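You operate a simulated robot arm through the tools that you are given. There is no shell and no other tool.

The job below is to be done with a simulated robot arm. You get a single attempt, and the scene is never put back.

TASK
Stack the purple spacer, then the grey one, on the grey spindle, up to the 90 mm mark.
Fine: loosen the green lever first; yellow collar on top, then tighten the lever.

The check looks at the end state, three seconds after you hand in, the way a careful person would. Anything else that was tipped, shoved, dropped, spilled or broken makes it a failure.

THE ROBOT
A 7-joint arm with a three-finger gripper, fixed in place. Base frame: the origin is on the floor under the middle of its stand, x ahead of it, y to its left, z up; the work surface is at about z = 0.8. Readings come in m, rad, newtons and seconds.
It reaches about 1.342 m from its shoulder. Its first joint turns from -2.897 to 2.897 rad. Payload 2.69 kg.
The tool frame sits at the grasp point between the pads (the TCP): z along the fingers, y along the line on which they close. The tips reach 0.03 m beyond it. The gripper opens to 0.128 m; its body begins 0.117 m behind the TCP.
Orientation is told as [roll, pitch, yaw] about the base's x, y, z axes, in that order, counted from this pose: with the fingers straight down and closing along the base's y, the tool's x points along the base's -x, its y along +y and its z along -z.

THE INTERFACE
- The arm moves only by the tool drive_tool. Its argument "rows" is a list of rows, each a list of 7 numbers: the turn, a rotation vector about the tool's x, y, z in units of 4 degrees (1.0 is 4 degrees), then the shift along the tool's x, y, z in units of 40 mm (1.0 is 40 mm), then the finger opening in m, from 0 to 0.128. In form: [[wx, wy, wz, dx, dy, dz, fingers], ...]. A call has 1 to 20 rows; each row shifts and turns the commanded pose from where the row before left it, along the tool's axes as they then stand. A call with a number of a shift or a turn outside -1 to 1 is refused whole. A row lasts 0.2 s, in which the tool goes at most 0.05 m and 0.15 rad; a call with a longer step from one row to the next is refused whole, and so is a gripper value outside its range. A pose out of reach is approached as far as the arm can. The call stops where the force on the tool passes 90 N (or 10 N more than at its start, if that is more) or the arm is blocked; 0.2 s more then pass. Each finger travels about 0.127 m/s and halts on what it meets, pressing with about 32 N; the grip force reading is that of the motor and also rises with nothing between the fingers. The clock runs only during rows and for 0.2 s after the last one: add rows that do not move to give the fingers time. It gives the time, the measured TCP pose, the force on the tool (base axes), the opening and the grip force at its end, in the units of the frame above (readings bear some noise), with the torque about the TCP (base axes, N m) and any sound that the robot's microphone picked up.
- Cameras (640 x 400 px; columns grow to the right, rows downward): "scene" is fixed at [0.0408, 0.5007, 1.3677]; the picture's right is [-0.04, -1.00, 0.00], its down [-0.40, 0.02, -0.91] and it looks along [0.91, -0.04, -0.40] (base axes); focal length 234 px, centre (320, 200). "wrist" rides on the gripper at [0.058, 0.054, -0.131] in the tool frame; the picture's right is [-0.68, 0.74, 0.00], its down [-0.62, -0.57, -0.55] and it looks along [-0.40, -0.37, 0.84] (tool axes); focal length 234 px, centre (320, 200). There is no depth. A picture from a camera that has moved, and an enlarged one, comes with that camera's place and axes in the base frame and with its lens. The place of the scene camera against the robot may be out by one fixed shift of up to 0.012 m in any direction.
- snapshot(camera): a new picture of that camera. No time passes.
- move_column(by): moves the trunk up (or, below 0, down) by that many m; the arm rides with it, the base frame stays. It gives what a move gives, with no picture.
- zoom(camera, box): a new picture of the part [left, top, right, bottom] of that camera's present view, enlarged. No time passes.
- sign_off(): hands the job in; it is judged then, once.

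Places have to be worked out from the pictures, the camera data and where the tool is seen. Open the gripper and draw the arm clear of the work before you hand the job in, unless the task says otherwise.

The tools are called after "Request:" as name(argument=value, ...) on one line, values as JSON. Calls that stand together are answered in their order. drive_tool: Moves the arm, as the interface text tells. Its arguments: {"type":"object","properties":{"rows":{"type":"array"}},"required":["rows"]} The other tools are called the same way: move_column (by) moves the trunk up or down; snapshot (camera) takes a picture; zoom (camera, box) takes an enlarged picture of a part of a camera's view; sign_off () hands the job in.

At the start:

```text
time: 0.0
tool_pos: [0.5214, 0.4634, 1.2941]
tcp_rot: [0.0, -0.001, 0.0]
ft_force: [0.7, 0.7, 0.3]
wrist_torque: [0.01, 0.02, 0.0]
gripper_width: 0.1281
gripper_force: 0.0
trunk travel left (down, up): [-0.15, 0.2]
```

scene: 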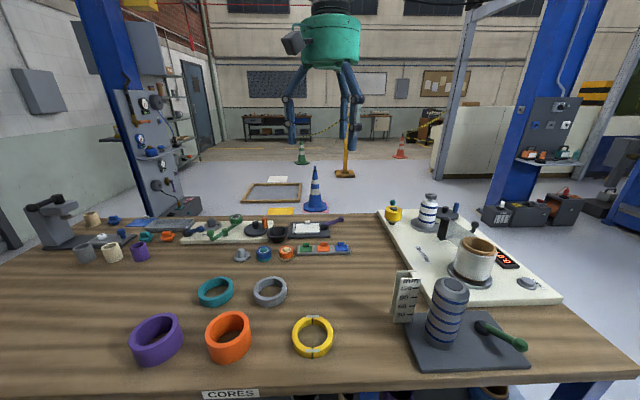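
wrist: 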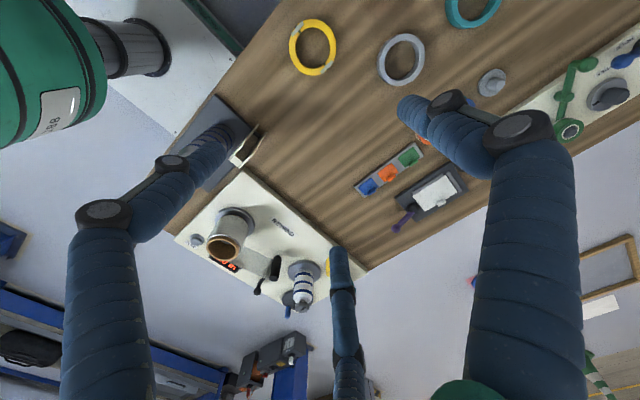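

The scene shows rings (purple, orange, yellow, teal, grey) on the table, and a grey spindle with a scale and a green lever at the right front. I'll zoom in on these before moving.

Request:
zoom(camera="scene", box=[370, 250, 550, 380])

Request:
zoom(camera="scene", box=[110, 260, 350, 400])

Request:
zoom(camera="scene", box=[370, 180, 570, 320])

Request:
zoom(camera="scene", box=[10, 180, 370, 300])

Request:
zoom(camera="wrist", box=[160, 80, 360, 320])

```text
3.08 times, centred on (460, 315) of scene
camera zoom: at [0.0408, 0.5007, 1.3677], right [-0.04, -1.0, 0.0], down [-0.4, 0.02, -0.91], along [0.91, -0.04, -0.4], focal length 720 px, centre (-111, -154)
```

zoom: 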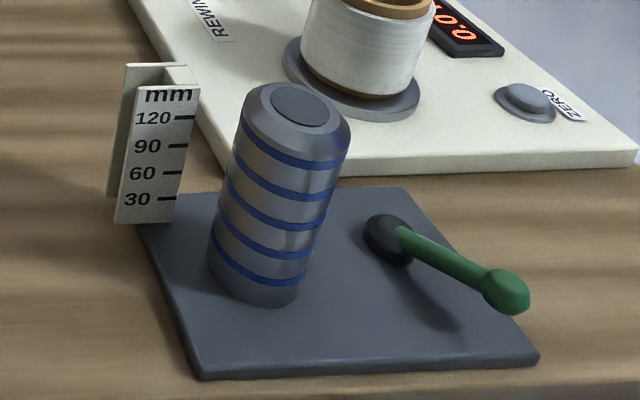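

```text
2.67 times, centred on (230, 330) of scene
camera zoom: at [0.0408, 0.5007, 1.3677], right [-0.04, -1.0, 0.0], down [-0.4, 0.02, -0.91], along [0.91, -0.04, -0.4], focal length 624 px, centre (560, -147)
```

zoom: 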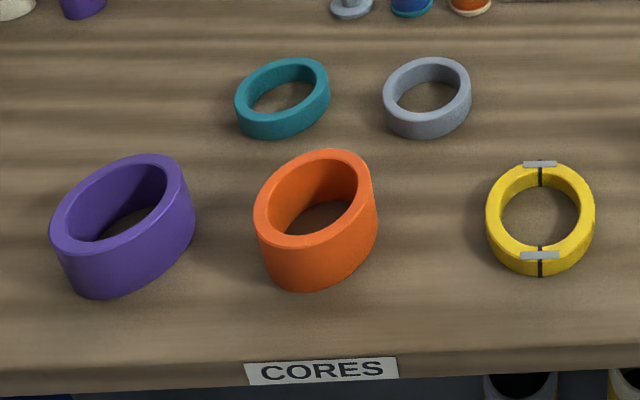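

```text
2.86 times, centred on (470, 250) of scene
camera zoom: at [0.0408, 0.5007, 1.3677], right [-0.04, -1.0, 0.0], down [-0.4, 0.02, -0.91], along [0.91, -0.04, -0.4], focal length 669 px, centre (-109, 57)
```

zoom: 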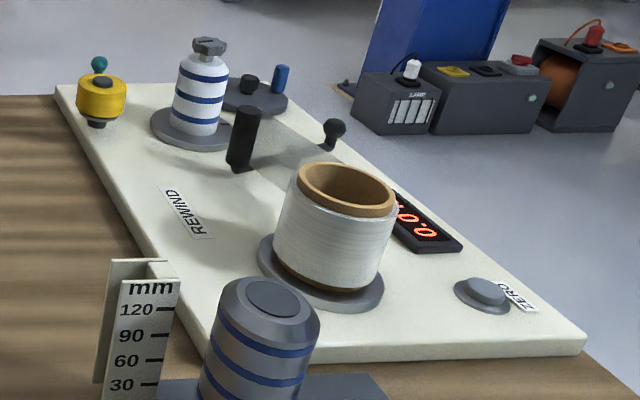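

```text
1.78 times, centred on (190, 240) of scene
camera zoom: at [0.0408, 0.5007, 1.3677], right [-0.04, -1.0, 0.0], down [-0.4, 0.02, -0.91], along [0.91, -0.04, -0.4], focal length 416 px, centre (551, 129)
```

zoom: 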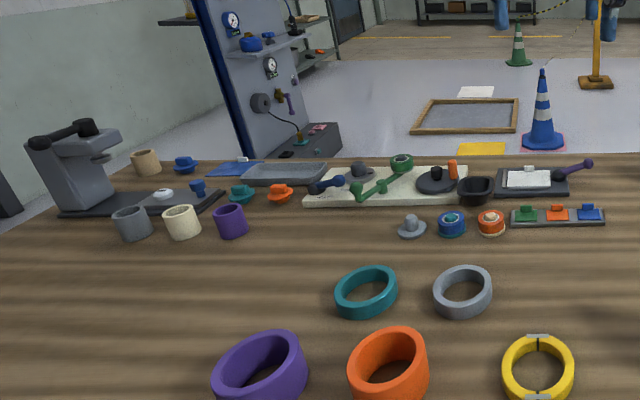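

```text
1.67 times, centred on (260, 200) of wrist
camera zoom: at [0.4642, 0.5178, 1.4256], right [0.68, 0.74, 0.0], down [0.62, -0.57, 0.55], along [0.4, -0.37, -0.84], focal length 390 px, centre (420, 200)
```

zoom: 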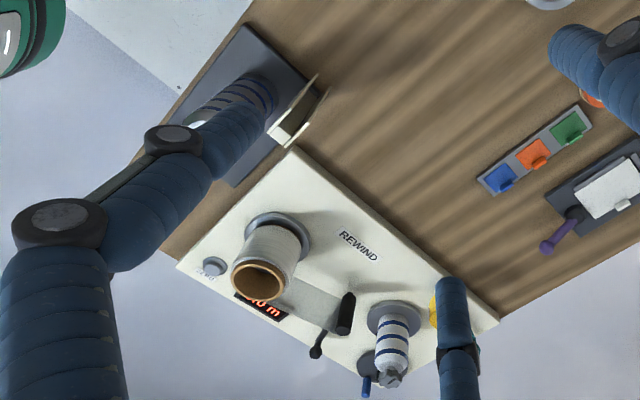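

Judged positions: spindle about (0.425, 0.188), purple about (0.436, 0.877), grey about (0.592, 0.631), yellow about (0.441, 0.503). I'll stay high and move the wrist camera over the spindle and lever so I can see how the lever works.

Request:
drive_tool(rows=[[0, 0, 0, 0.1, -0.8, 0.1, 0.128], [0, 0, 0, 0.1, -0.8, 0.1, 0.128], [0, 0, 0, 0.1, -0.8, 0.1, 0.128], [0, 0, 0, 0.1, -0.8, 0.1, 0.128], [0, 0, 0, 0.1, -0.8, 0.1, 0.128], [0, 0, 0, 0.1, -0.8, 0.1, 0.128], [0, 0, 0, 0.1, -0.8, 0.1, 0.128], [0, 0, 0, 0.1, -0.8, 0.1, 0.128], [0, 0, 0, 0.1, -0.8, 0.1, 0.128], [0, 0, 0, 0.1, -0.8, 0.1, 0.128]])

Request:
snapshot(camera="wrist")

Request:
snapshot(camera="scene")

```text
time: 2.2
tool_pos: [0.4803, 0.1442, 1.2554]
tcp_rot: [0.0, 0.001, -0.001]
ft_force: [-0.7, 1.0, -0.8]
wrist_torque: [-0.02, -0.01, 0.0]
gripper_width: 0.128
gripper_force: 0.0
trunk travel left (down, up): [-0.15, 0.2]
```

```text
taken
camera wrist: at [0.4232, 0.1975, 1.3856], right [0.68, 0.74, 0.0], down [0.62, -0.57, 0.55], along [0.4, -0.37, -0.84], focal length 234 px, centre (320, 200)
```

wrist: 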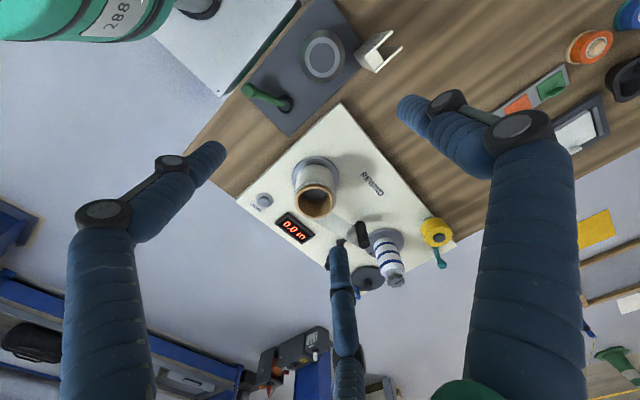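

```text
taken
```

scene: 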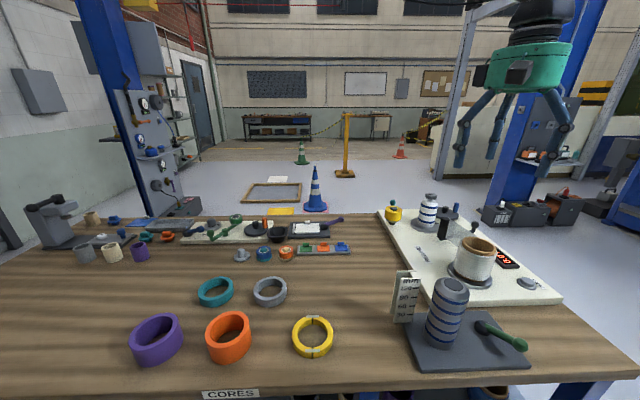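

Request:
zoom(camera="wrist", box=[220, 0, 420, 140])

```text
2.86 times, centred on (320, 70) of wrist
camera zoom: at [0.4232, 0.1975, 1.3856], right [0.68, 0.74, 0.0], down [0.62, -0.57, 0.55], along [0.4, -0.37, -0.84], focal length 669 px, centre (320, 571)
```

zoom: 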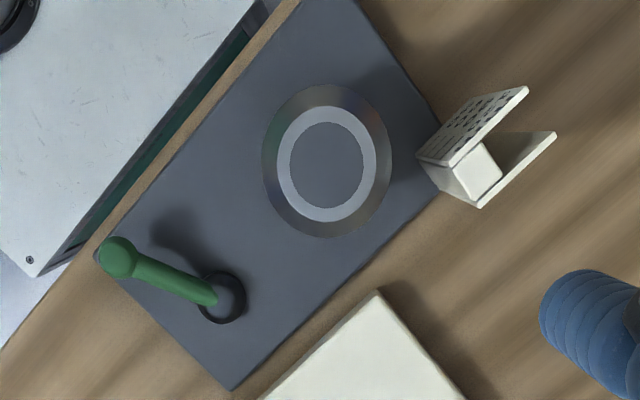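

The lever sits on a disc boss at about (0.445, 0.066), its knob about (0.376, 0.038, 0.857), and it looks like it turns about a vertical axis. I'll go lower for a closer look and check for markings.

Request:
drive_tool(rows=[[0, 0, 0, 0.1, -0.4, 0.5, 0.128], [0, 0, 0, 0.1, -0.4, 0.5, 0.128], [0, 0, 0, 0.1, -0.4, 0.5, 0.128], [0, 0, 0, 0.1, -0.4, 0.5, 0.128], [0, 0, 0, 0.1, -0.4, 0.5, 0.128], [0, 0, 0, 0.1, -0.4, 0.5, 0.128]])

Request:
snapshot(camera="wrist")

Request:
zoom(camera="wrist", box=[180, 0, 420, 150])

```text
time: 3.6
tool_pos: [0.4568, 0.0478, 1.1366]
tcp_rot: [0.0, -0.003, -0.001]
ft_force: [0.7, -0.1, -0.5]
wrist_torque: [0.0, 0.01, 0.03]
gripper_width: 0.1281
gripper_force: 0.1
trunk travel left (down, up): [-0.15, 0.2]
```

```text
taken
camera wrist: at [0.4, 0.1022, 1.2662], right [0.68, 0.74, 0.0], down [0.62, -0.57, 0.55], along [0.4, -0.37, -0.84], focal length 234 px, centre (320, 200)
```

wrist: 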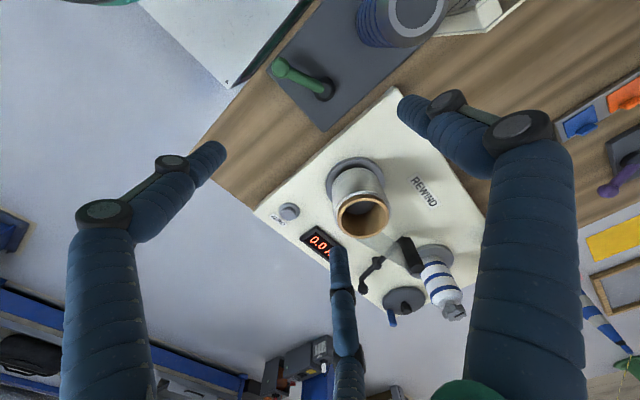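

```text
2.67 times, centred on (300, 75) of wrist
camera zoom: at [0.4, 0.1022, 1.2662], right [0.68, 0.74, 0.0], down [0.62, -0.57, 0.55], along [0.4, -0.37, -0.84], focal length 624 px, centre (373, 533)
```

zoom: 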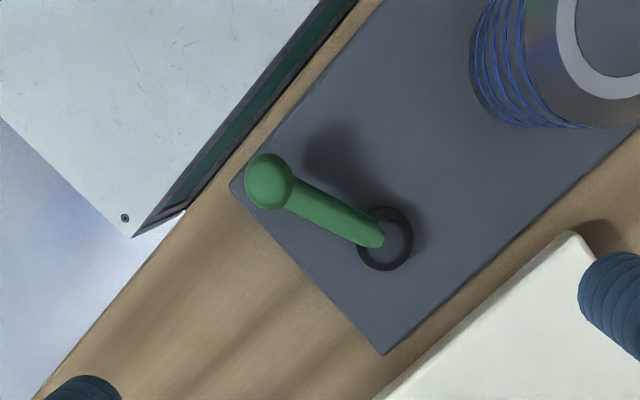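

There are no markings on the plate. The boss is about (0.449, 0.067) and the knob about (0.377, 0.040, 0.857), with the rod sloping up to it. I'll move above the knob with a narrower opening and look again.

Request:
drive_tool(rows=[[0, 0, 0, 0.33, -0.03, 0.4, 0.115], [0, 0, 0, 0.33, -0.03, 0.4, 0.1], [0, 0, 0, 0.33, -0.03, 0.4, 0.085], [0, 0, 0, 0.33, -0.03, 0.4, 0.07], [0, 0, 0, 0.33, -0.03, 0.4, 0.06], [0, 0, 0, 0.33, -0.03, 0.4, 0.06], [0, 0, 0, 0, 0, 0.4, 0.06], [0, 0, 0, 0, 0, 0, 0.06]])

Request:
snapshot(camera="wrist")

Request:
snapshot(camera="scene")

```text
time: 5.4
tool_pos: [0.3799, 0.0423, 1.0238]
tcp_rot: [-0.001, 0.001, 0.0]
ft_force: [0.8, -0.2, 0.2]
wrist_torque: [0.01, -0.01, -0.01]
gripper_width: 0.0601
gripper_force: 0.0
trunk travel left (down, up): [-0.15, 0.2]
```

```text
taken
camera wrist: at [0.322, 0.0955, 1.1544], right [0.68, 0.74, 0.0], down [0.62, -0.57, 0.55], along [0.4, -0.37, -0.84], focal length 234 px, centre (320, 200)
```

wrist: 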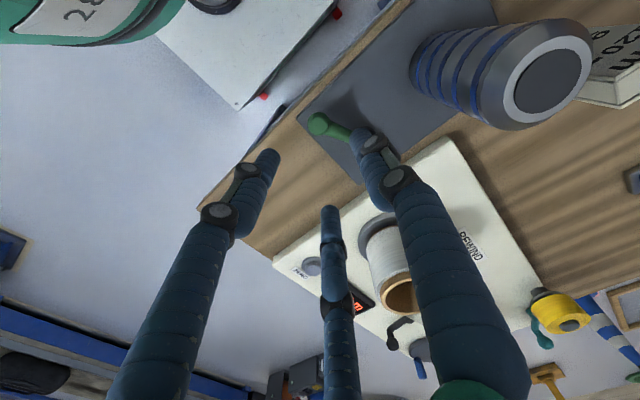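

```text
taken
```

scene: 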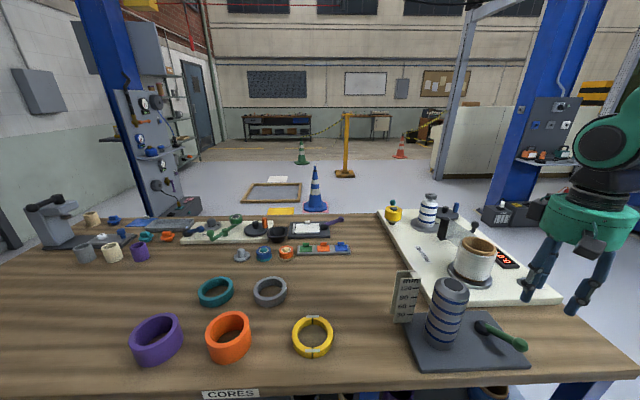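

Triangulating the wrist views puts the knob at (0.378, 0.0405, 0.860). I'll go down around it with the three fingers as a cage, and the rod should pass between two of them.

Request:
drive_tool(rows=[[0, 0, 0, 0.055, -0.045, 0.7, 0.06], [0, 0, 0, 0, 0, 0.7, 0.06], [0, 0, 0, 0, 0, 0.7, 0.06], [0, 0, 0, 0, 0, 0.6, 0.06], [0, 0, 0, 0, 0, 0.5, 0.06], [0, 0, 0, 0, 0, 0.3, 0.06], [0, 0, 0, 0, 0, 0, 0.06]])

Request:
snapshot(camera="wrist")

Request:
zoom(camera="scene", box=[380, 230, 580, 380])

```text
time: 7.0
tool_pos: [0.3774, 0.0411, 0.8819]
tcp_rot: [0.0, 0.001, 0.0]
ft_force: [0.5, 0.3, 0.4]
wrist_torque: [0.03, 0.0, 0.03]
gripper_width: 0.0599
gripper_force: 0.0
trunk travel left (down, up): [-0.15, 0.2]
```

```text
taken
camera wrist: at [0.3201, 0.094, 1.0135], right [0.68, 0.74, 0.0], down [0.62, -0.57, 0.55], along [0.4, -0.37, -0.84], focal length 234 px, centre (320, 200)
```

wrist: 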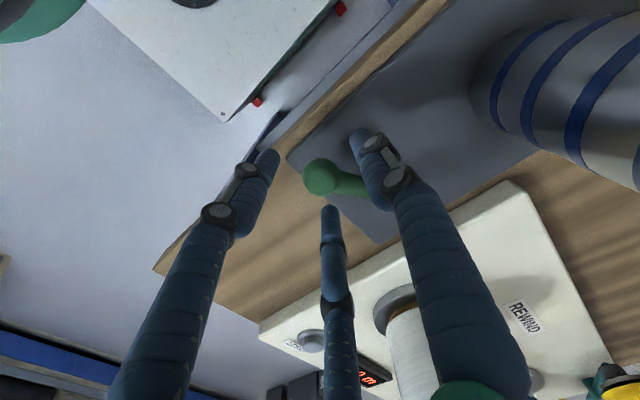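

```text
2.67 times, centred on (480, 305) of scene
camera zoom: at [0.0408, 0.5007, 1.3677], right [-0.04, -1.0, 0.0], down [-0.4, 0.02, -0.91], along [0.91, -0.04, -0.4], focal length 624 px, centre (-107, -80)
```

zoom: 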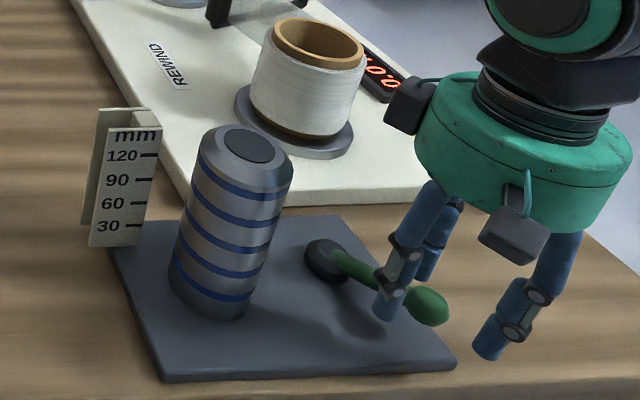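

The knob sits centred in the cage. I'll tighten the cage slightly and start with a small counter-clockwise push, the usual loosening direction, while watching force and movement.

Request:
drive_tool(rows=[[0, 0, 0, 0, 0, 0, 0.045], [0, 0, 0, 0, 0, 0, 0.04], [0, 0, 0, 0, 0, 0, 0.04], [0, 0, -1, -0.0505, -0.1225, 0, 0.04], [0, 0, -1, -0.0505, -0.1225, 0, 0.04], [0, 0, 0, 0, 0, 0, 0.04]])

Request:
snapshot(camera="wrist")

Request:
zoom(camera="scene", box=[380, 230, 580, 380])

```text
time: 8.4
tool_pos: [0.3814, 0.0304, 0.8823]
tcp_rot: [0.0, 0.001, 0.141]
ft_force: [0.1, 3.9, -0.1]
wrist_torque: [0.08, -0.04, 0.02]
gripper_width: 0.0426
gripper_force: 1.9
trunk travel left (down, up): [-0.15, 0.2]
```

```text
taken
camera wrist: at [0.3173, 0.075, 1.0137], right [0.57, 0.82, 0.0], down [0.69, -0.47, 0.55], along [0.45, -0.31, -0.84], focal length 234 px, centre (320, 200)
```

wrist: 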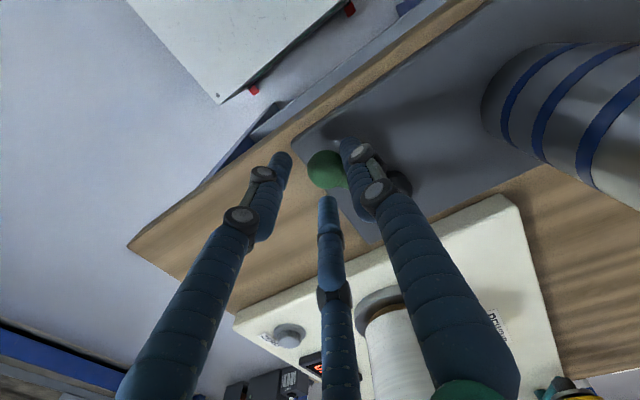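

```text
2.67 times, centred on (480, 305) of scene
camera zoom: at [0.0408, 0.5007, 1.3677], right [-0.04, -1.0, 0.0], down [-0.4, 0.02, -0.91], along [0.91, -0.04, -0.4], focal length 624 px, centre (-107, -80)
```

zoom: 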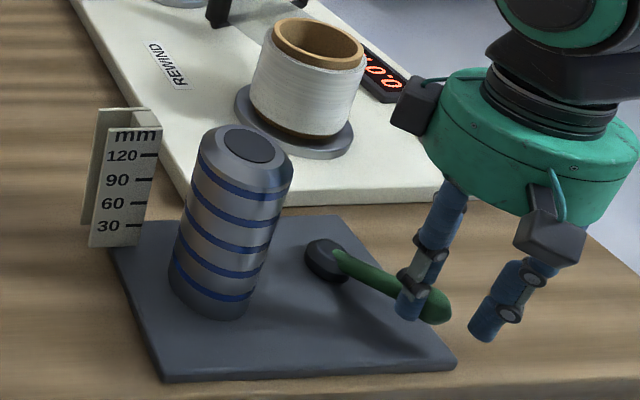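

There's light contact of about 4 N and the opening is held at 0.0426, so a finger touches the knob. I'll continue counter-clockwise in small steps.

Request:
drive_tool(rows=[[0, 0, -1, -0.0505, -0.1225, 0, 0.04], [0, 0, -1, -0.0505, -0.1225, 0, 0.04], [0, 0, 0, 0, 0, 0, 0.04]])

Request:
zoom(camera="scene", box=[380, 230, 580, 380])

Request:
snapshot(camera="wrist")

```text
time: 9.2
tool_pos: [0.3867, 0.02, 0.8832]
tcp_rot: [0.0, 0.0, 0.28]
ft_force: [-0.5, 3.2, 0.3]
wrist_torque: [0.09, -0.03, -0.01]
gripper_width: 0.0423
gripper_force: 2.1
trunk travel left (down, up): [-0.15, 0.2]
```

```text
2.67 times, centred on (480, 305) of scene
camera zoom: at [0.0408, 0.5007, 1.3677], right [-0.04, -1.0, 0.0], down [-0.4, 0.02, -0.91], along [0.91, -0.04, -0.4], focal length 624 px, centre (-107, -80)
```

zoom: 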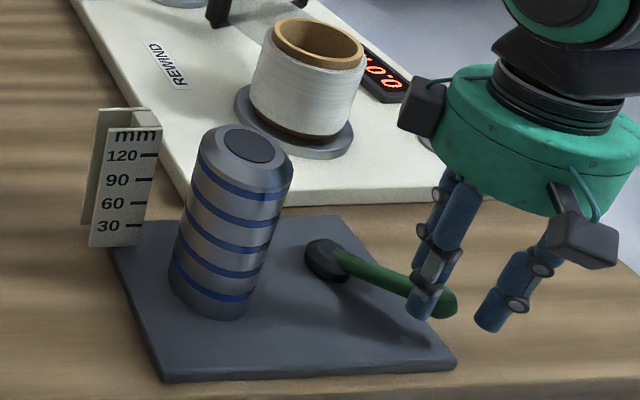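

```text
taken
camera wrist: at [0.316, 0.0563, 1.0135], right [0.45, 0.89, 0.0], down [0.75, -0.37, 0.55], along [0.49, -0.25, -0.84], focal length 234 px, centre (320, 200)
```

wrist: 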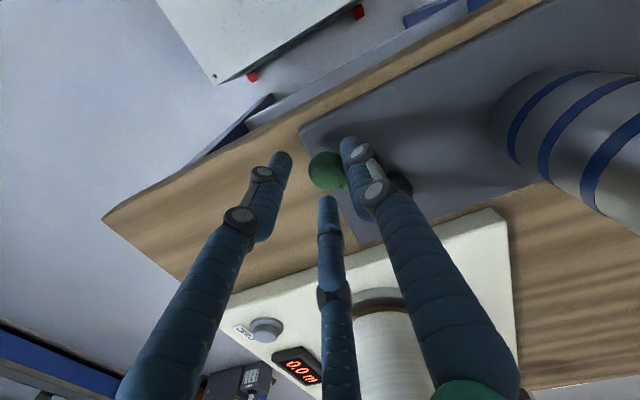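

The lever is turning counter-clockwise with only about 3 N, with no stop yet. I'll keep turning and watch for a stop or a change in the spindle bands.

Request:
drive_tool(rows=[[0, 0, -1, -0.0505, -0.1225, 0, 0.04], [0, 0, -1, -0.0505, -0.1225, 0, 0.04], [0, 0, -1, -0.0505, -0.1225, 0, 0.04], [0, 0, -1, -0.0505, -0.1225, 0, 0.04], [0, 0, -1, -0.0505, -0.1225, 0, 0.04], [0, 0, 0, 0, 0, 0, 0.04]])

Request:
zoom(camera="scene", box=[380, 230, 580, 380])

Request:
snapshot(camera="wrist")

```text
time: 10.6
tool_pos: [0.4044, 0.0025, 0.8839]
tcp_rot: [-0.001, 0.001, 0.629]
ft_force: [-0.4, 0.1, -0.5]
wrist_torque: [0.07, 0.0, 0.0]
gripper_width: 0.0402
gripper_force: 0.2
trunk travel left (down, up): [-0.15, 0.2]
```

```text
2.67 times, centred on (480, 305) of scene
camera zoom: at [0.0408, 0.5007, 1.3677], right [-0.04, -1.0, 0.0], down [-0.4, 0.02, -0.91], along [0.91, -0.04, -0.4], focal length 624 px, centre (-107, -80)
```

zoom: 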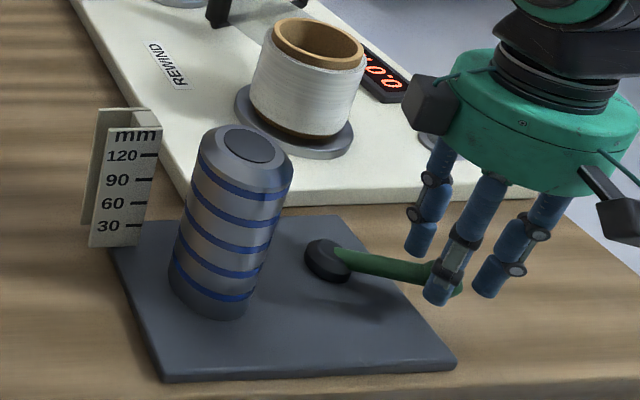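

```text
taken
camera wrist: at [0.3275, 0.011, 1.0138], right [0.11, 0.99, 0.0], down [0.83, -0.1, 0.55], along [0.55, -0.06, -0.84], focal length 234 px, centre (320, 200)
```

wrist: 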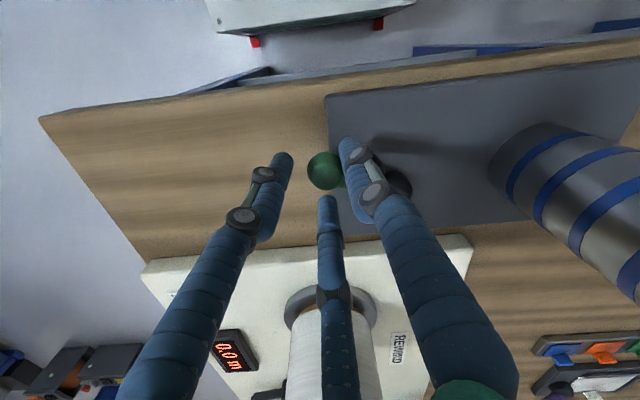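

The resisting force has dropped to about 0 after roughly 35° of turn, which suggests the clamp has eased. I'll continue towards the end of travel.

Request:
drive_tool(rows=[[0, 0, -1, -0.0505, -0.1225, 0, 0.04], [0, 0, -1, -0.0505, -0.1225, 0, 0.04], [0, 0, -1, -0.0505, -0.1225, 0, 0.04], [0, 0, -1, -0.0505, -0.1225, 0, 0.04], [0, 0, -1, -0.0505, -0.1225, 0, 0.04], [0, 0, 0, 0, 0, 0, 0.04]])

Request:
zoom(camera="scene", box=[380, 230, 580, 380])

Request:
snapshot(camera="wrist")

```text
time: 12.0
tool_pos: [0.4289, -0.0105, 0.8834]
tcp_rot: [0.001, -0.001, 0.977]
ft_force: [-0.5, 0.2, -0.3]
wrist_torque: [0.02, -0.01, 0.01]
gripper_width: 0.0406
gripper_force: 0.3
trunk travel left (down, up): [-0.15, 0.2]
```

```text
2.67 times, centred on (480, 305) of scene
camera zoom: at [0.0408, 0.5007, 1.3677], right [-0.04, -1.0, 0.0], down [-0.4, 0.02, -0.91], along [0.91, -0.04, -0.4], focal length 624 px, centre (-107, -80)
```

zoom: 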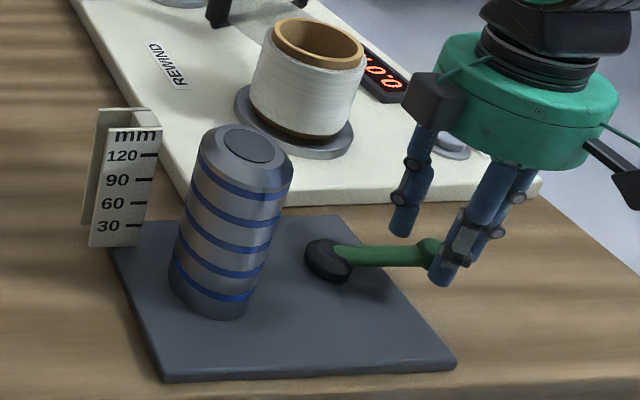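

```text
taken
camera wrist: at [0.3525, -0.0278, 1.0138], right [-0.23, 0.97, 0.0], down [0.81, 0.19, 0.55], along [0.53, 0.13, -0.84], focal length 234 px, centre (320, 200)
```

wrist: 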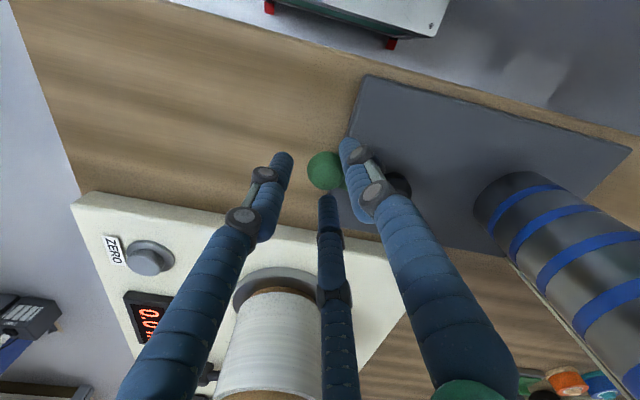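

The lever has turned about 52° with nearly no force. I'll zoom in on the spindle to compare its bands with the first picture.

Request:
zoom(camera="scene", box=[370, 250, 550, 380])

Request:
zoom(camera="scene", box=[410, 265, 490, 355])

```text
3.08 times, centred on (460, 315) of scene
camera zoom: at [0.0408, 0.5007, 1.3677], right [-0.04, -1.0, 0.0], down [-0.4, 0.02, -0.91], along [0.91, -0.04, -0.4], focal length 720 px, centre (-111, -154)
```

zoom: 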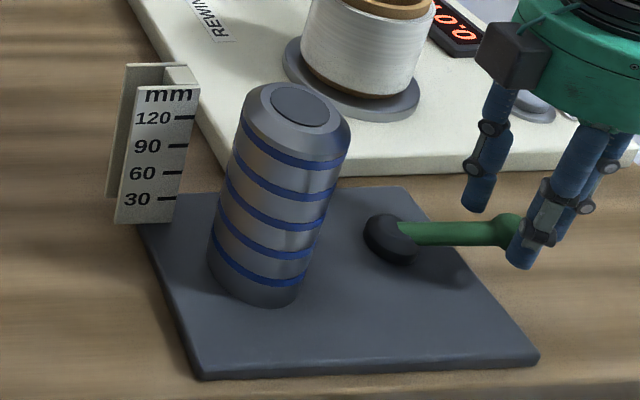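

```text
4.44 times, centred on (450, 310) of scene
camera zoom: at [0.0408, 0.5007, 1.3677], right [-0.04, -1.0, 0.0], down [-0.4, 0.02, -0.91], along [0.91, -0.04, -0.4], focal length 1040 px, centre (-258, -289)
```

zoom: 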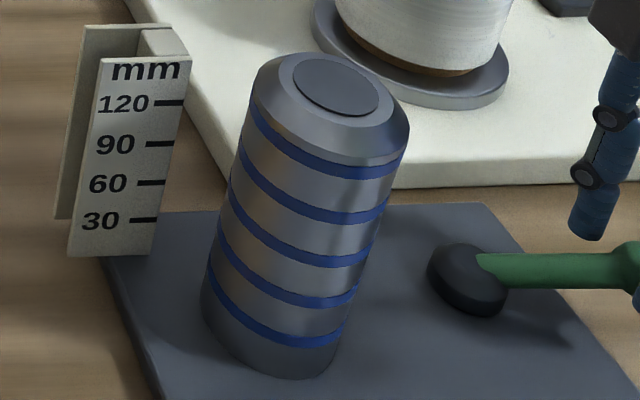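

The bands look flush now, and the lever still moves freely. I'll turn further to find the end stop, watching the force.

Request:
drive_tool(rows=[[0, 0, -1, -0.0505, -0.1225, 0, 0.04], [0, 0, -1, -0.0505, -0.1225, 0, 0.04], [0, 0, -1, -0.0505, -0.1225, 0, 0.04], [0, 0, -1, -0.0505, -0.1225, 0, 0.04], [0, 0, 0, 0, 0, 0, 0.04]])

Request:
zoom(camera="scene", box=[380, 230, 580, 380])

Request:
snapshot(camera="wrist")

```text
time: 13.2
tool_pos: [0.4505, -0.0112, 0.8842]
tcp_rot: [0.0, 0.001, 1.255]
ft_force: [-1.0, -0.3, 0.4]
wrist_torque: [0.03, 0.0, 0.03]
gripper_width: 0.0406
gripper_force: 0.0
trunk travel left (down, up): [-0.15, 0.2]
```

```text
2.67 times, centred on (480, 305) of scene
camera zoom: at [0.0408, 0.5007, 1.3677], right [-0.04, -1.0, 0.0], down [-0.4, 0.02, -0.91], along [0.91, -0.04, -0.4], focal length 624 px, centre (-107, -80)
```

zoom: 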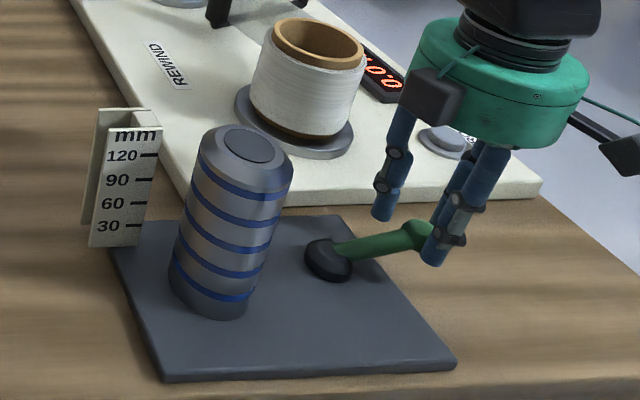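

```text
taken
camera wrist: at [0.3826, -0.0502, 1.014], right [-0.49, 0.87, 0.0], down [0.73, 0.41, 0.55], along [0.48, 0.27, -0.84], focal length 234 px, centre (320, 200)
```

wrist: 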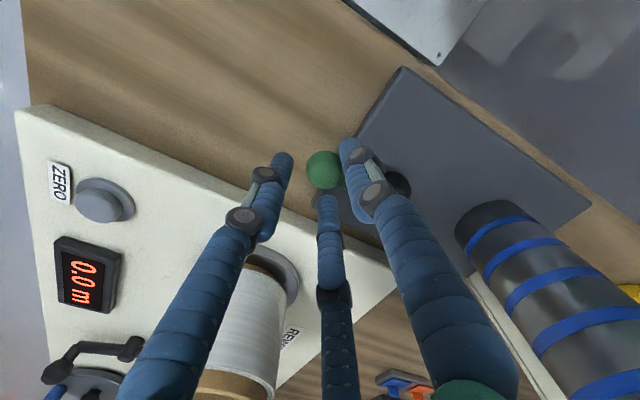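

Still free at about 70° of turn. I'll turn a bit more to find the stop.

Request:
drive_tool(rows=[[0, 0, -1, -0.0505, -0.1225, 0, 0.04], [0, 0, -1, -0.0505, -0.1225, 0, 0.04], [0, 0, -1, -0.0505, -0.1225, 0, 0.04], [0, 0, -1, -0.0505, -0.1225, 0, 0.04], [0, 0, -1, -0.0505, -0.1225, 0, 0.04], [0, 0, 0, 0, 0, 0, 0.04]])

Request:
zoom(camera="scene", box=[380, 230, 580, 380])

Request:
snapshot(camera="wrist")

```text
time: 14.6
tool_pos: [0.4703, -0.0042, 0.8812]
tcp_rot: [0.006, 0.002, 1.605]
ft_force: [-42.7, 15.8, 5.1]
wrist_torque: [0.39, 1.2, -0.62]
gripper_width: 0.0686
gripper_force: 21.5
trunk travel left (down, up): [-0.15, 0.2]
```

```text
2.67 times, centred on (480, 305) of scene
camera zoom: at [0.0408, 0.5007, 1.3677], right [-0.04, -1.0, 0.0], down [-0.4, 0.02, -0.91], along [0.91, -0.04, -0.4], focal length 624 px, centre (-107, -80)
```

zoom: 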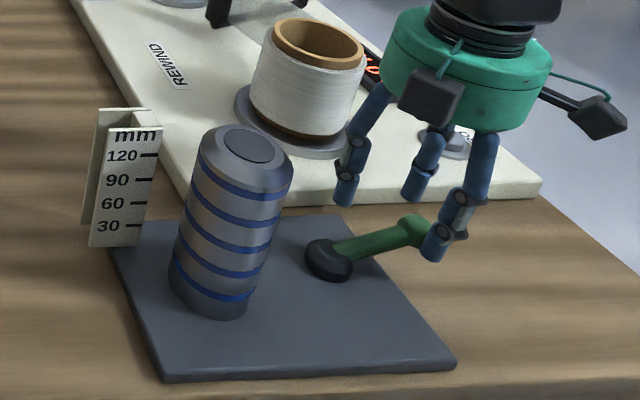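

```text
taken
camera wrist: at [0.4209, -0.0648, 1.0126], right [-0.76, 0.65, 0.0], down [0.55, 0.64, 0.55], along [0.35, 0.42, -0.84], focal length 234 px, centre (320, 200)
```

wrist: 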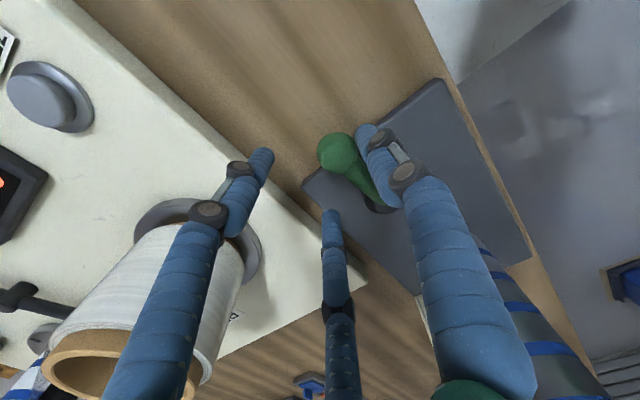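

The lever hit its end stop (about 45 N, fingers pushed open), so counter-clockwise is the full loosen direction and it turned roughly 75–80°. I'll back off the pressure, open the fingers and lift off.

Request:
drive_tool(rows=[[0, 0, 1, 0.0418, 0.1257, 0, 0.06], [0, 0, 1, 0.0418, 0.1257, 0, 0.06], [0, 0, 1, 0.0418, 0.1257, 0, 0.06], [0, 0, 0, 0, 0, 0, 0.06]])

Request:
snapshot(camera="wrist")

```text
time: 15.6
tool_pos: [0.4616, -0.01, 0.8855]
tcp_rot: [-0.002, 0.001, 1.393]
ft_force: [0.0, -0.4, -0.4]
wrist_torque: [0.0, -0.01, -0.02]
gripper_width: 0.0599
gripper_force: 0.1
trunk travel left (down, up): [-0.15, 0.2]
```

```text
taken
camera wrist: at [0.399, -0.0576, 1.0143], right [-0.61, 0.79, 0.0], down [0.66, 0.51, 0.55], along [0.44, 0.33, -0.84], focal length 234 px, centre (320, 200)
```

wrist: 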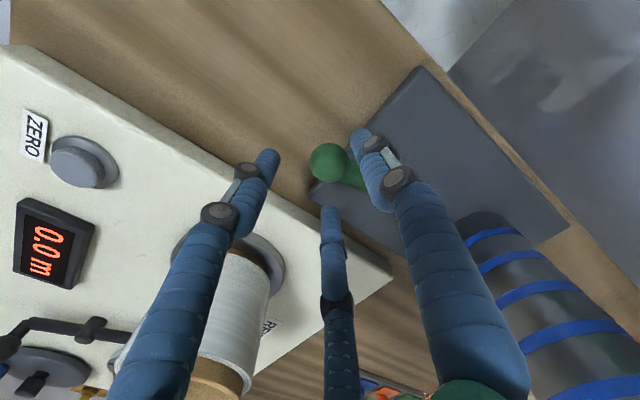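

The knob is now at about (0.451, −0.012), so the lever is fully loosened after roughly 71° of travel. I'll lift straight up, open fully and rotate the tool to a yaw of about 0.33, which suits the spindle because it keeps the fingers away from the scale plate.

Request:
drive_tool(rows=[[0, 0, 0, 0, 0, -0.5, 0.065], [0, 0, 0, 0, 0, -0.9, 0.07], [0, 0, 0, 0, 0, -0.9, 0.08], [0, 0, 0, 0, 0, -0.9, 0.1], [0, 0, 1, 0, 0, -0.3, 0.12], [0, 0, 1, 0, 0, -0.3, 0.128], [0, 0, 1, 0, 0, -0.3, 0.128], [0, 0, 1, 0, 0, -0.3, 0.128], [0, 0, 1, 0, 0, -0.3, 0.128], [0, 0, 1, 0, 0, -0.3, 0.128], [0, 0, 1, 0, 0, -0.3, 0.128], [0, 0, 1, 0, 0, -0.3, 0.128], [0, 0, 1, 0, 0, 0, 0.128], [0, 0, 1, 0, 0, 0, 0.128], [0, 0, 1, 0, 0, 0, 0.128], [0, 0, 1, 0, 0, 0, 0.128], [0, 0, 1, 0, 0, 0, 0.128], [0, 0, 1, 0, 0, 0, 0.128], [0, 0, 1, 0, 0, 0, 0.128]])

Request:
snapshot(camera="wrist")

Request:
zoom(camera="scene", box=[370, 250, 550, 380])

```text
time: 19.6
tool_pos: [0.4601, -0.0098, 1.1058]
tcp_rot: [0.001, 0.0, 0.347]
ft_force: [-0.1, 0.0, 0.1]
wrist_torque: [0.0, -0.01, 0.01]
gripper_width: 0.1278
gripper_force: 0.1
trunk travel left (down, up): [-0.15, 0.2]
```

```text
taken
camera wrist: at [0.3883, 0.0206, 1.2378], right [0.39, 0.92, 0.0], down [0.77, -0.32, 0.55], along [0.51, -0.21, -0.84], focal length 234 px, centre (320, 200)
```

wrist: 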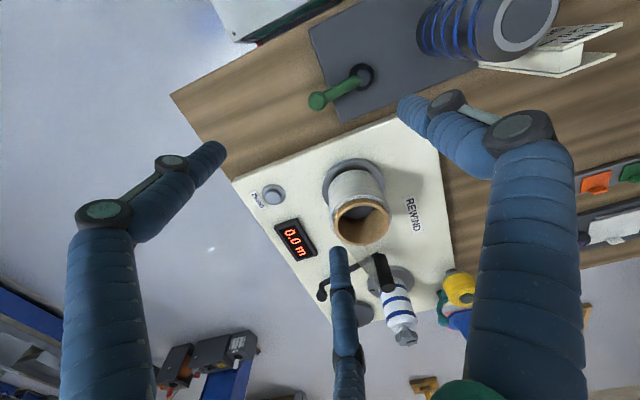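

```text
3.08 times, centred on (460, 315) of scene
camera zoom: at [0.0408, 0.5007, 1.3677], right [-0.04, -1.0, 0.0], down [-0.4, 0.02, -0.91], along [0.91, -0.04, -0.4], focal length 720 px, centre (-111, -154)
```

zoom: 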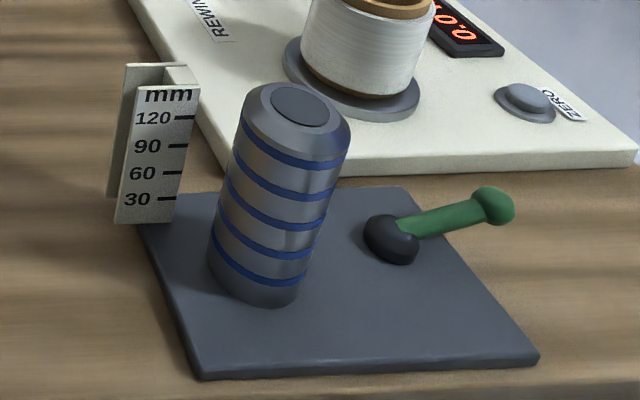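

The lever is clearly in the loosened position and nothing else has shifted. I'll move so the camera is right over the spindle and fix its axis precisely.

Request:
drive_tool(rows=[[0, 0, 0, -0.426, 0.59, -0.39, 0.128], [0, 0, 0, -0.426, 0.59, -0.39, 0.128], [0, 0, 0, -0.426, 0.59, -0.39, 0.128], [0, 0, 0, -0.426, 0.59, -0.39, 0.128], [0, 0, 0, -0.426, 0.59, -0.39, 0.128], [0, 0, 0, -0.426, 0.59, -0.39, 0.128], [0, 0, 0, 0, 0, 0, 0.128]])

Request:
snapshot(camera="wrist")

Request:
zoom(camera="wrist", box=[240, 0, 400, 100])

```text
time: 21.2
tool_pos: [0.5068, 0.1575, 1.1999]
tcp_rot: [0.0, 0.0, 0.35]
ft_force: [-0.1, 0.5, 0.3]
wrist_torque: [-0.02, 0.01, -0.01]
gripper_width: 0.1281
gripper_force: 0.0
trunk travel left (down, up): [-0.15, 0.2]
```

```text
taken
camera wrist: at [0.4353, 0.1894, 1.3305], right [0.38, 0.92, 0.0], down [0.77, -0.32, 0.55], along [0.51, -0.21, -0.84], focal length 234 px, centre (320, 200)
```

wrist: 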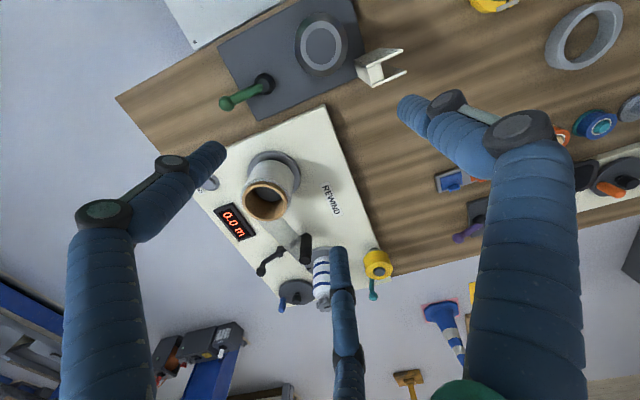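

```text
4.00 times, centred on (320, 50) of wrist
camera zoom: at [0.4353, 0.1894, 1.3305], right [0.38, 0.92, 0.0], down [0.77, -0.32, 0.55], along [0.51, -0.21, -0.84], focal length 937 px, centre (320, 800)
```

zoom: 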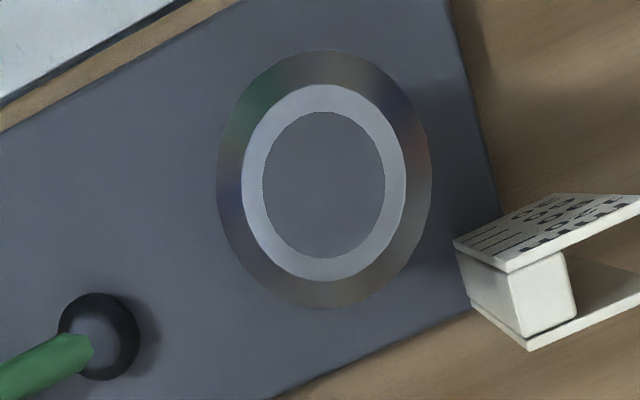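

The spindle axis is at about (0.436, 0.191), with a diameter near 70 mm, a top near z = 0.98 and a chamfered nose. Next I'll move at this height over to the purple ring.

Request:
drive_tool(rows=[[0, 0, 0, -0.347, 0.95, 0, 0.128], [0, 0, 0, -0.347, 0.95, 0, 0.128], [0, 0, 0, -0.347, 0.95, 0, 0.128], [0, 0, 0, -0.347, 0.95, 0, 0.128], [0, 0, 0, -0.347, 0.95, 0, 0.128], [0, 0, 0, -0.347, 0.95, 0, 0.128], [0, 0, 0, -0.347, 0.95, 0, 0.128], [0, 0, 0, -0.347, 0.95, 0, 0.128], [0, 0, 0, -0.347, 0.95, 0, 0.128], [0, 0, 0, -0.347, 0.95, 0, 0.128], [0, 0, 0, -0.347, 0.95, 0, 0.128], [0, 0, 0, -0.347, 0.95, 0, 0.128], [0, 0, 0, -0.347, 0.95, 0, 0.128], [0, 0, 0, -0.347, 0.95, 0, 0.128], [0, 0, 0, -0.347, 0.95, 0, 0.128], [0, 0, 0, -0.347, 0.95, 0, 0.128], [0, 0, 0, -0.347, 0.95, 0, 0.128], [0, 0, 0, 0, 0, 0, 0.128]])

Request:
snapshot(camera="wrist")

Request:
snapshot(camera="scene")

```text
time: 25.0
tool_pos: [0.5088, 0.848, 1.1995]
tcp_rot: [-0.001, 0.001, 0.347]
ft_force: [0.3, 0.2, -0.7]
wrist_torque: [-0.06, 0.03, 0.0]
gripper_width: 0.1281
gripper_force: 0.1
trunk travel left (down, up): [-0.15, 0.2]
```

```text
taken
camera wrist: at [0.4368, 0.8779, 1.3301], right [0.38, 0.92, 0.0], down [0.77, -0.32, 0.55], along [0.51, -0.21, -0.84], focal length 234 px, centre (320, 200)
```

wrist: 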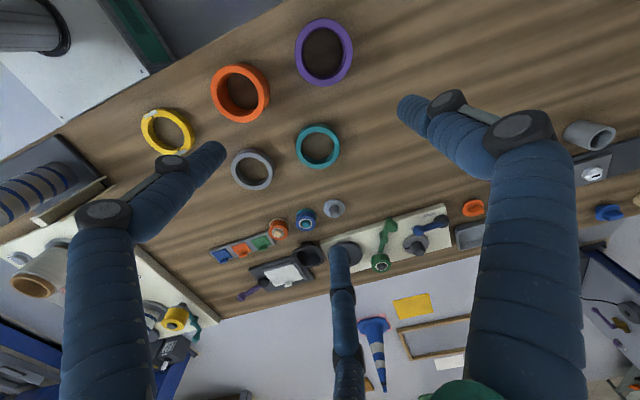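

```text
taken
```

scene: 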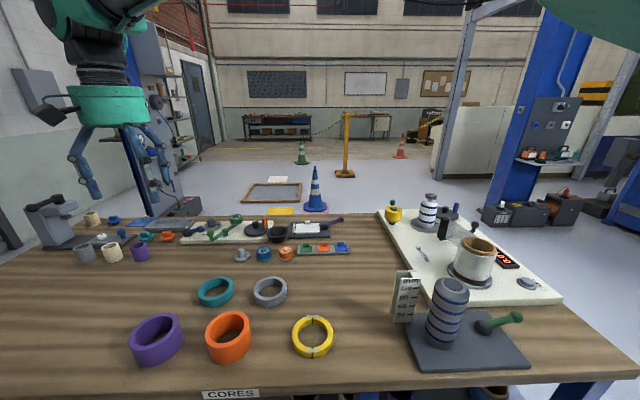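

The wrist view now shows all the rings. I'll zoom in to measure their centres and sizes.

Request:
zoom(camera="wrist", box=[240, 0, 400, 100])

Request:
zoom(camera="wrist", box=[120, 40, 360, 200])

```text
4.00 times, centred on (320, 50) of wrist
camera zoom: at [0.4368, 0.8779, 1.3301], right [0.38, 0.92, 0.0], down [0.77, -0.32, 0.55], along [0.51, -0.21, -0.84], focal length 937 px, centre (320, 800)
```

zoom: 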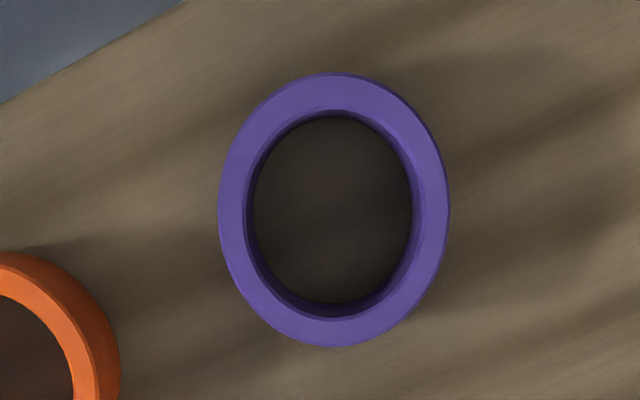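

```text
2.50 times, centred on (240, 120) of wrist
camera zoom: at [0.4368, 0.8779, 1.3301], right [0.38, 0.92, 0.0], down [0.77, -0.32, 0.55], along [0.51, -0.21, -0.84], focal length 585 px, centre (520, 400)
```

zoom: 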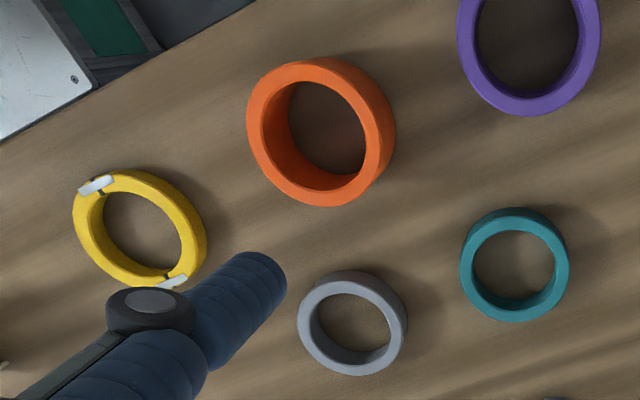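

Purple's centre is about (0.449, 0.878), with an outer diameter near 97 mm and a hole near 74 mm. Grey is at about (0.602, 0.636) and yellow at about (0.451, 0.513). I'll move above purple and partly down, then check it's centred between the fingers.

Request:
drive_tool(rows=[[0, 0, 0, 0.23, 0.2425, 0.8, 0.128], [0, 0, 0, 0.23, 0.2425, 0.8, 0.128], [0, 0, 0, 0.23, 0.2425, 0.8, 0.128], [0, 0, 0, 0.23, 0.2425, 0.8, 0.128], [0, 0, 0, 0.23, 0.2425, 0.8, 0.128], [0, 0, 0, 0, 0, 0.95, 0.128], [0, 0, 0, 0, 0, 0, 0.128]])

Request:
snapshot(camera="wrist")

Request:
zoom(camera="scene", box=[60, 200, 300, 380])

```text
time: 26.6
tool_pos: [0.4524, 0.8789, 1.0018]
tcp_rot: [0.0, 0.0, 0.35]
ft_force: [-0.3, 1.6, 0.2]
wrist_torque: [-0.05, 0.04, -0.01]
gripper_width: 0.128
gripper_force: 0.0
trunk travel left (down, up): [-0.15, 0.2]
```

```text
taken
camera wrist: at [0.3794, 0.9099, 1.1323], right [0.38, 0.92, 0.0], down [0.77, -0.32, 0.55], along [0.51, -0.21, -0.84], focal length 234 px, centre (320, 200)
```

wrist: 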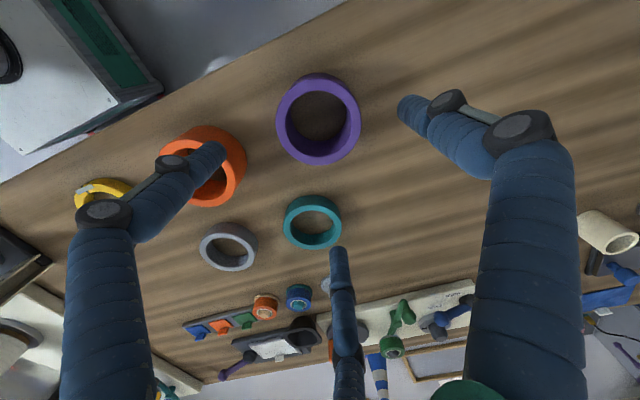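

```text
2.22 times, centred on (180, 290) of scene
camera zoom: at [0.0408, 0.5007, 1.3677], right [-0.04, -1.0, 0.0], down [-0.4, 0.02, -0.91], along [0.91, -0.04, -0.4], focal length 520 px, centre (631, 0)
```

zoom: 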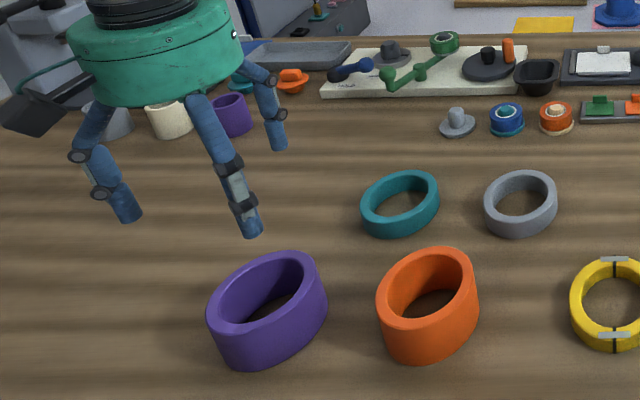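

I'll zoom in on purple in this lower view to refine its centre and height.

Request:
zoom(camera="wrist", box=[240, 50, 400, 180])

```text
3.08 times, centred on (320, 115) of wrist
camera zoom: at [0.3794, 0.9099, 1.1323], right [0.38, 0.92, 0.0], down [0.77, -0.32, 0.55], along [0.51, -0.21, -0.84], focal length 720 px, centre (320, 462)
```

zoom: 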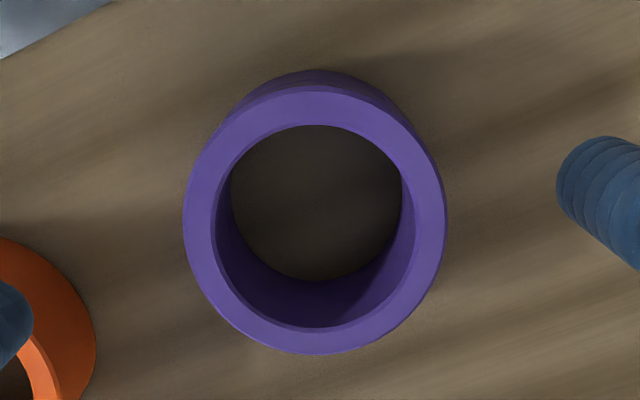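

Combining both views, purple's centre is (0.4496, 0.878), its diameter 0.100 and its top at z ≈ 0.858, which fits a 60 mm ring. I'll correct 3 mm in x and descend so the tips overlap the upper ~18 mm of the ring.

Request:
drive_tool(rows=[[0, 0, 0, 0.0725, 0, 0.8, 0.128], [0, 0, 0, 0, 0, 0.8, 0.128], [0, 0, 0, 0, 0, 0.8, 0.128], [0, 0, 0, 0, 0, 0.6, 0.128], [0, 0, 0, 0, 0, 0.3, 0.128], [0, 0, 0, 0, 0, 0, 0.128]])

Request:
snapshot(camera="wrist")

Request:
zoom(camera="scene", box=[60, 220, 260, 380])

```text
time: 28.0
tool_pos: [0.4468, 0.8766, 0.8707]
tcp_rot: [0.001, -0.001, 0.349]
ft_force: [-0.9, 0.1, 0.0]
wrist_torque: [0.0, 0.02, 0.0]
gripper_width: 0.128
gripper_force: 0.0
trunk travel left (down, up): [-0.15, 0.2]
```

```text
taken
camera wrist: at [0.3742, 0.9066, 1.0003], right [0.38, 0.92, 0.0], down [0.77, -0.32, 0.55], along [0.51, -0.21, -0.84], focal length 234 px, centre (320, 200)
```

wrist: 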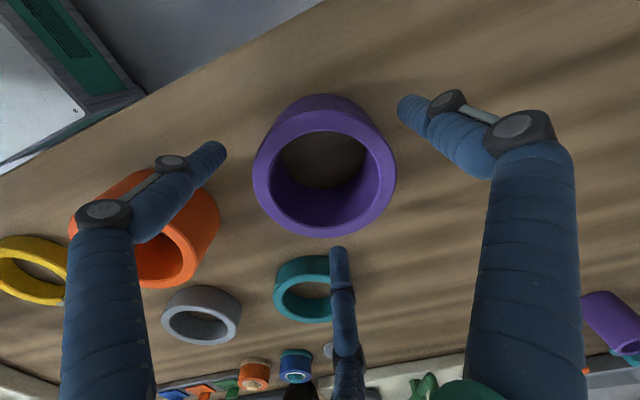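

```text
2.50 times, centred on (160, 300) of scene
camera zoom: at [0.0408, 0.5007, 1.3677], right [-0.04, -1.0, 0.0], down [-0.4, 0.02, -0.91], along [0.91, -0.04, -0.4], focal length 585 px, centre (720, -50)
```

zoom: 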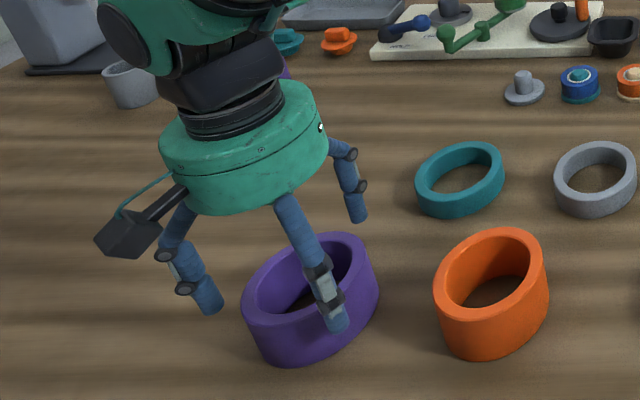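

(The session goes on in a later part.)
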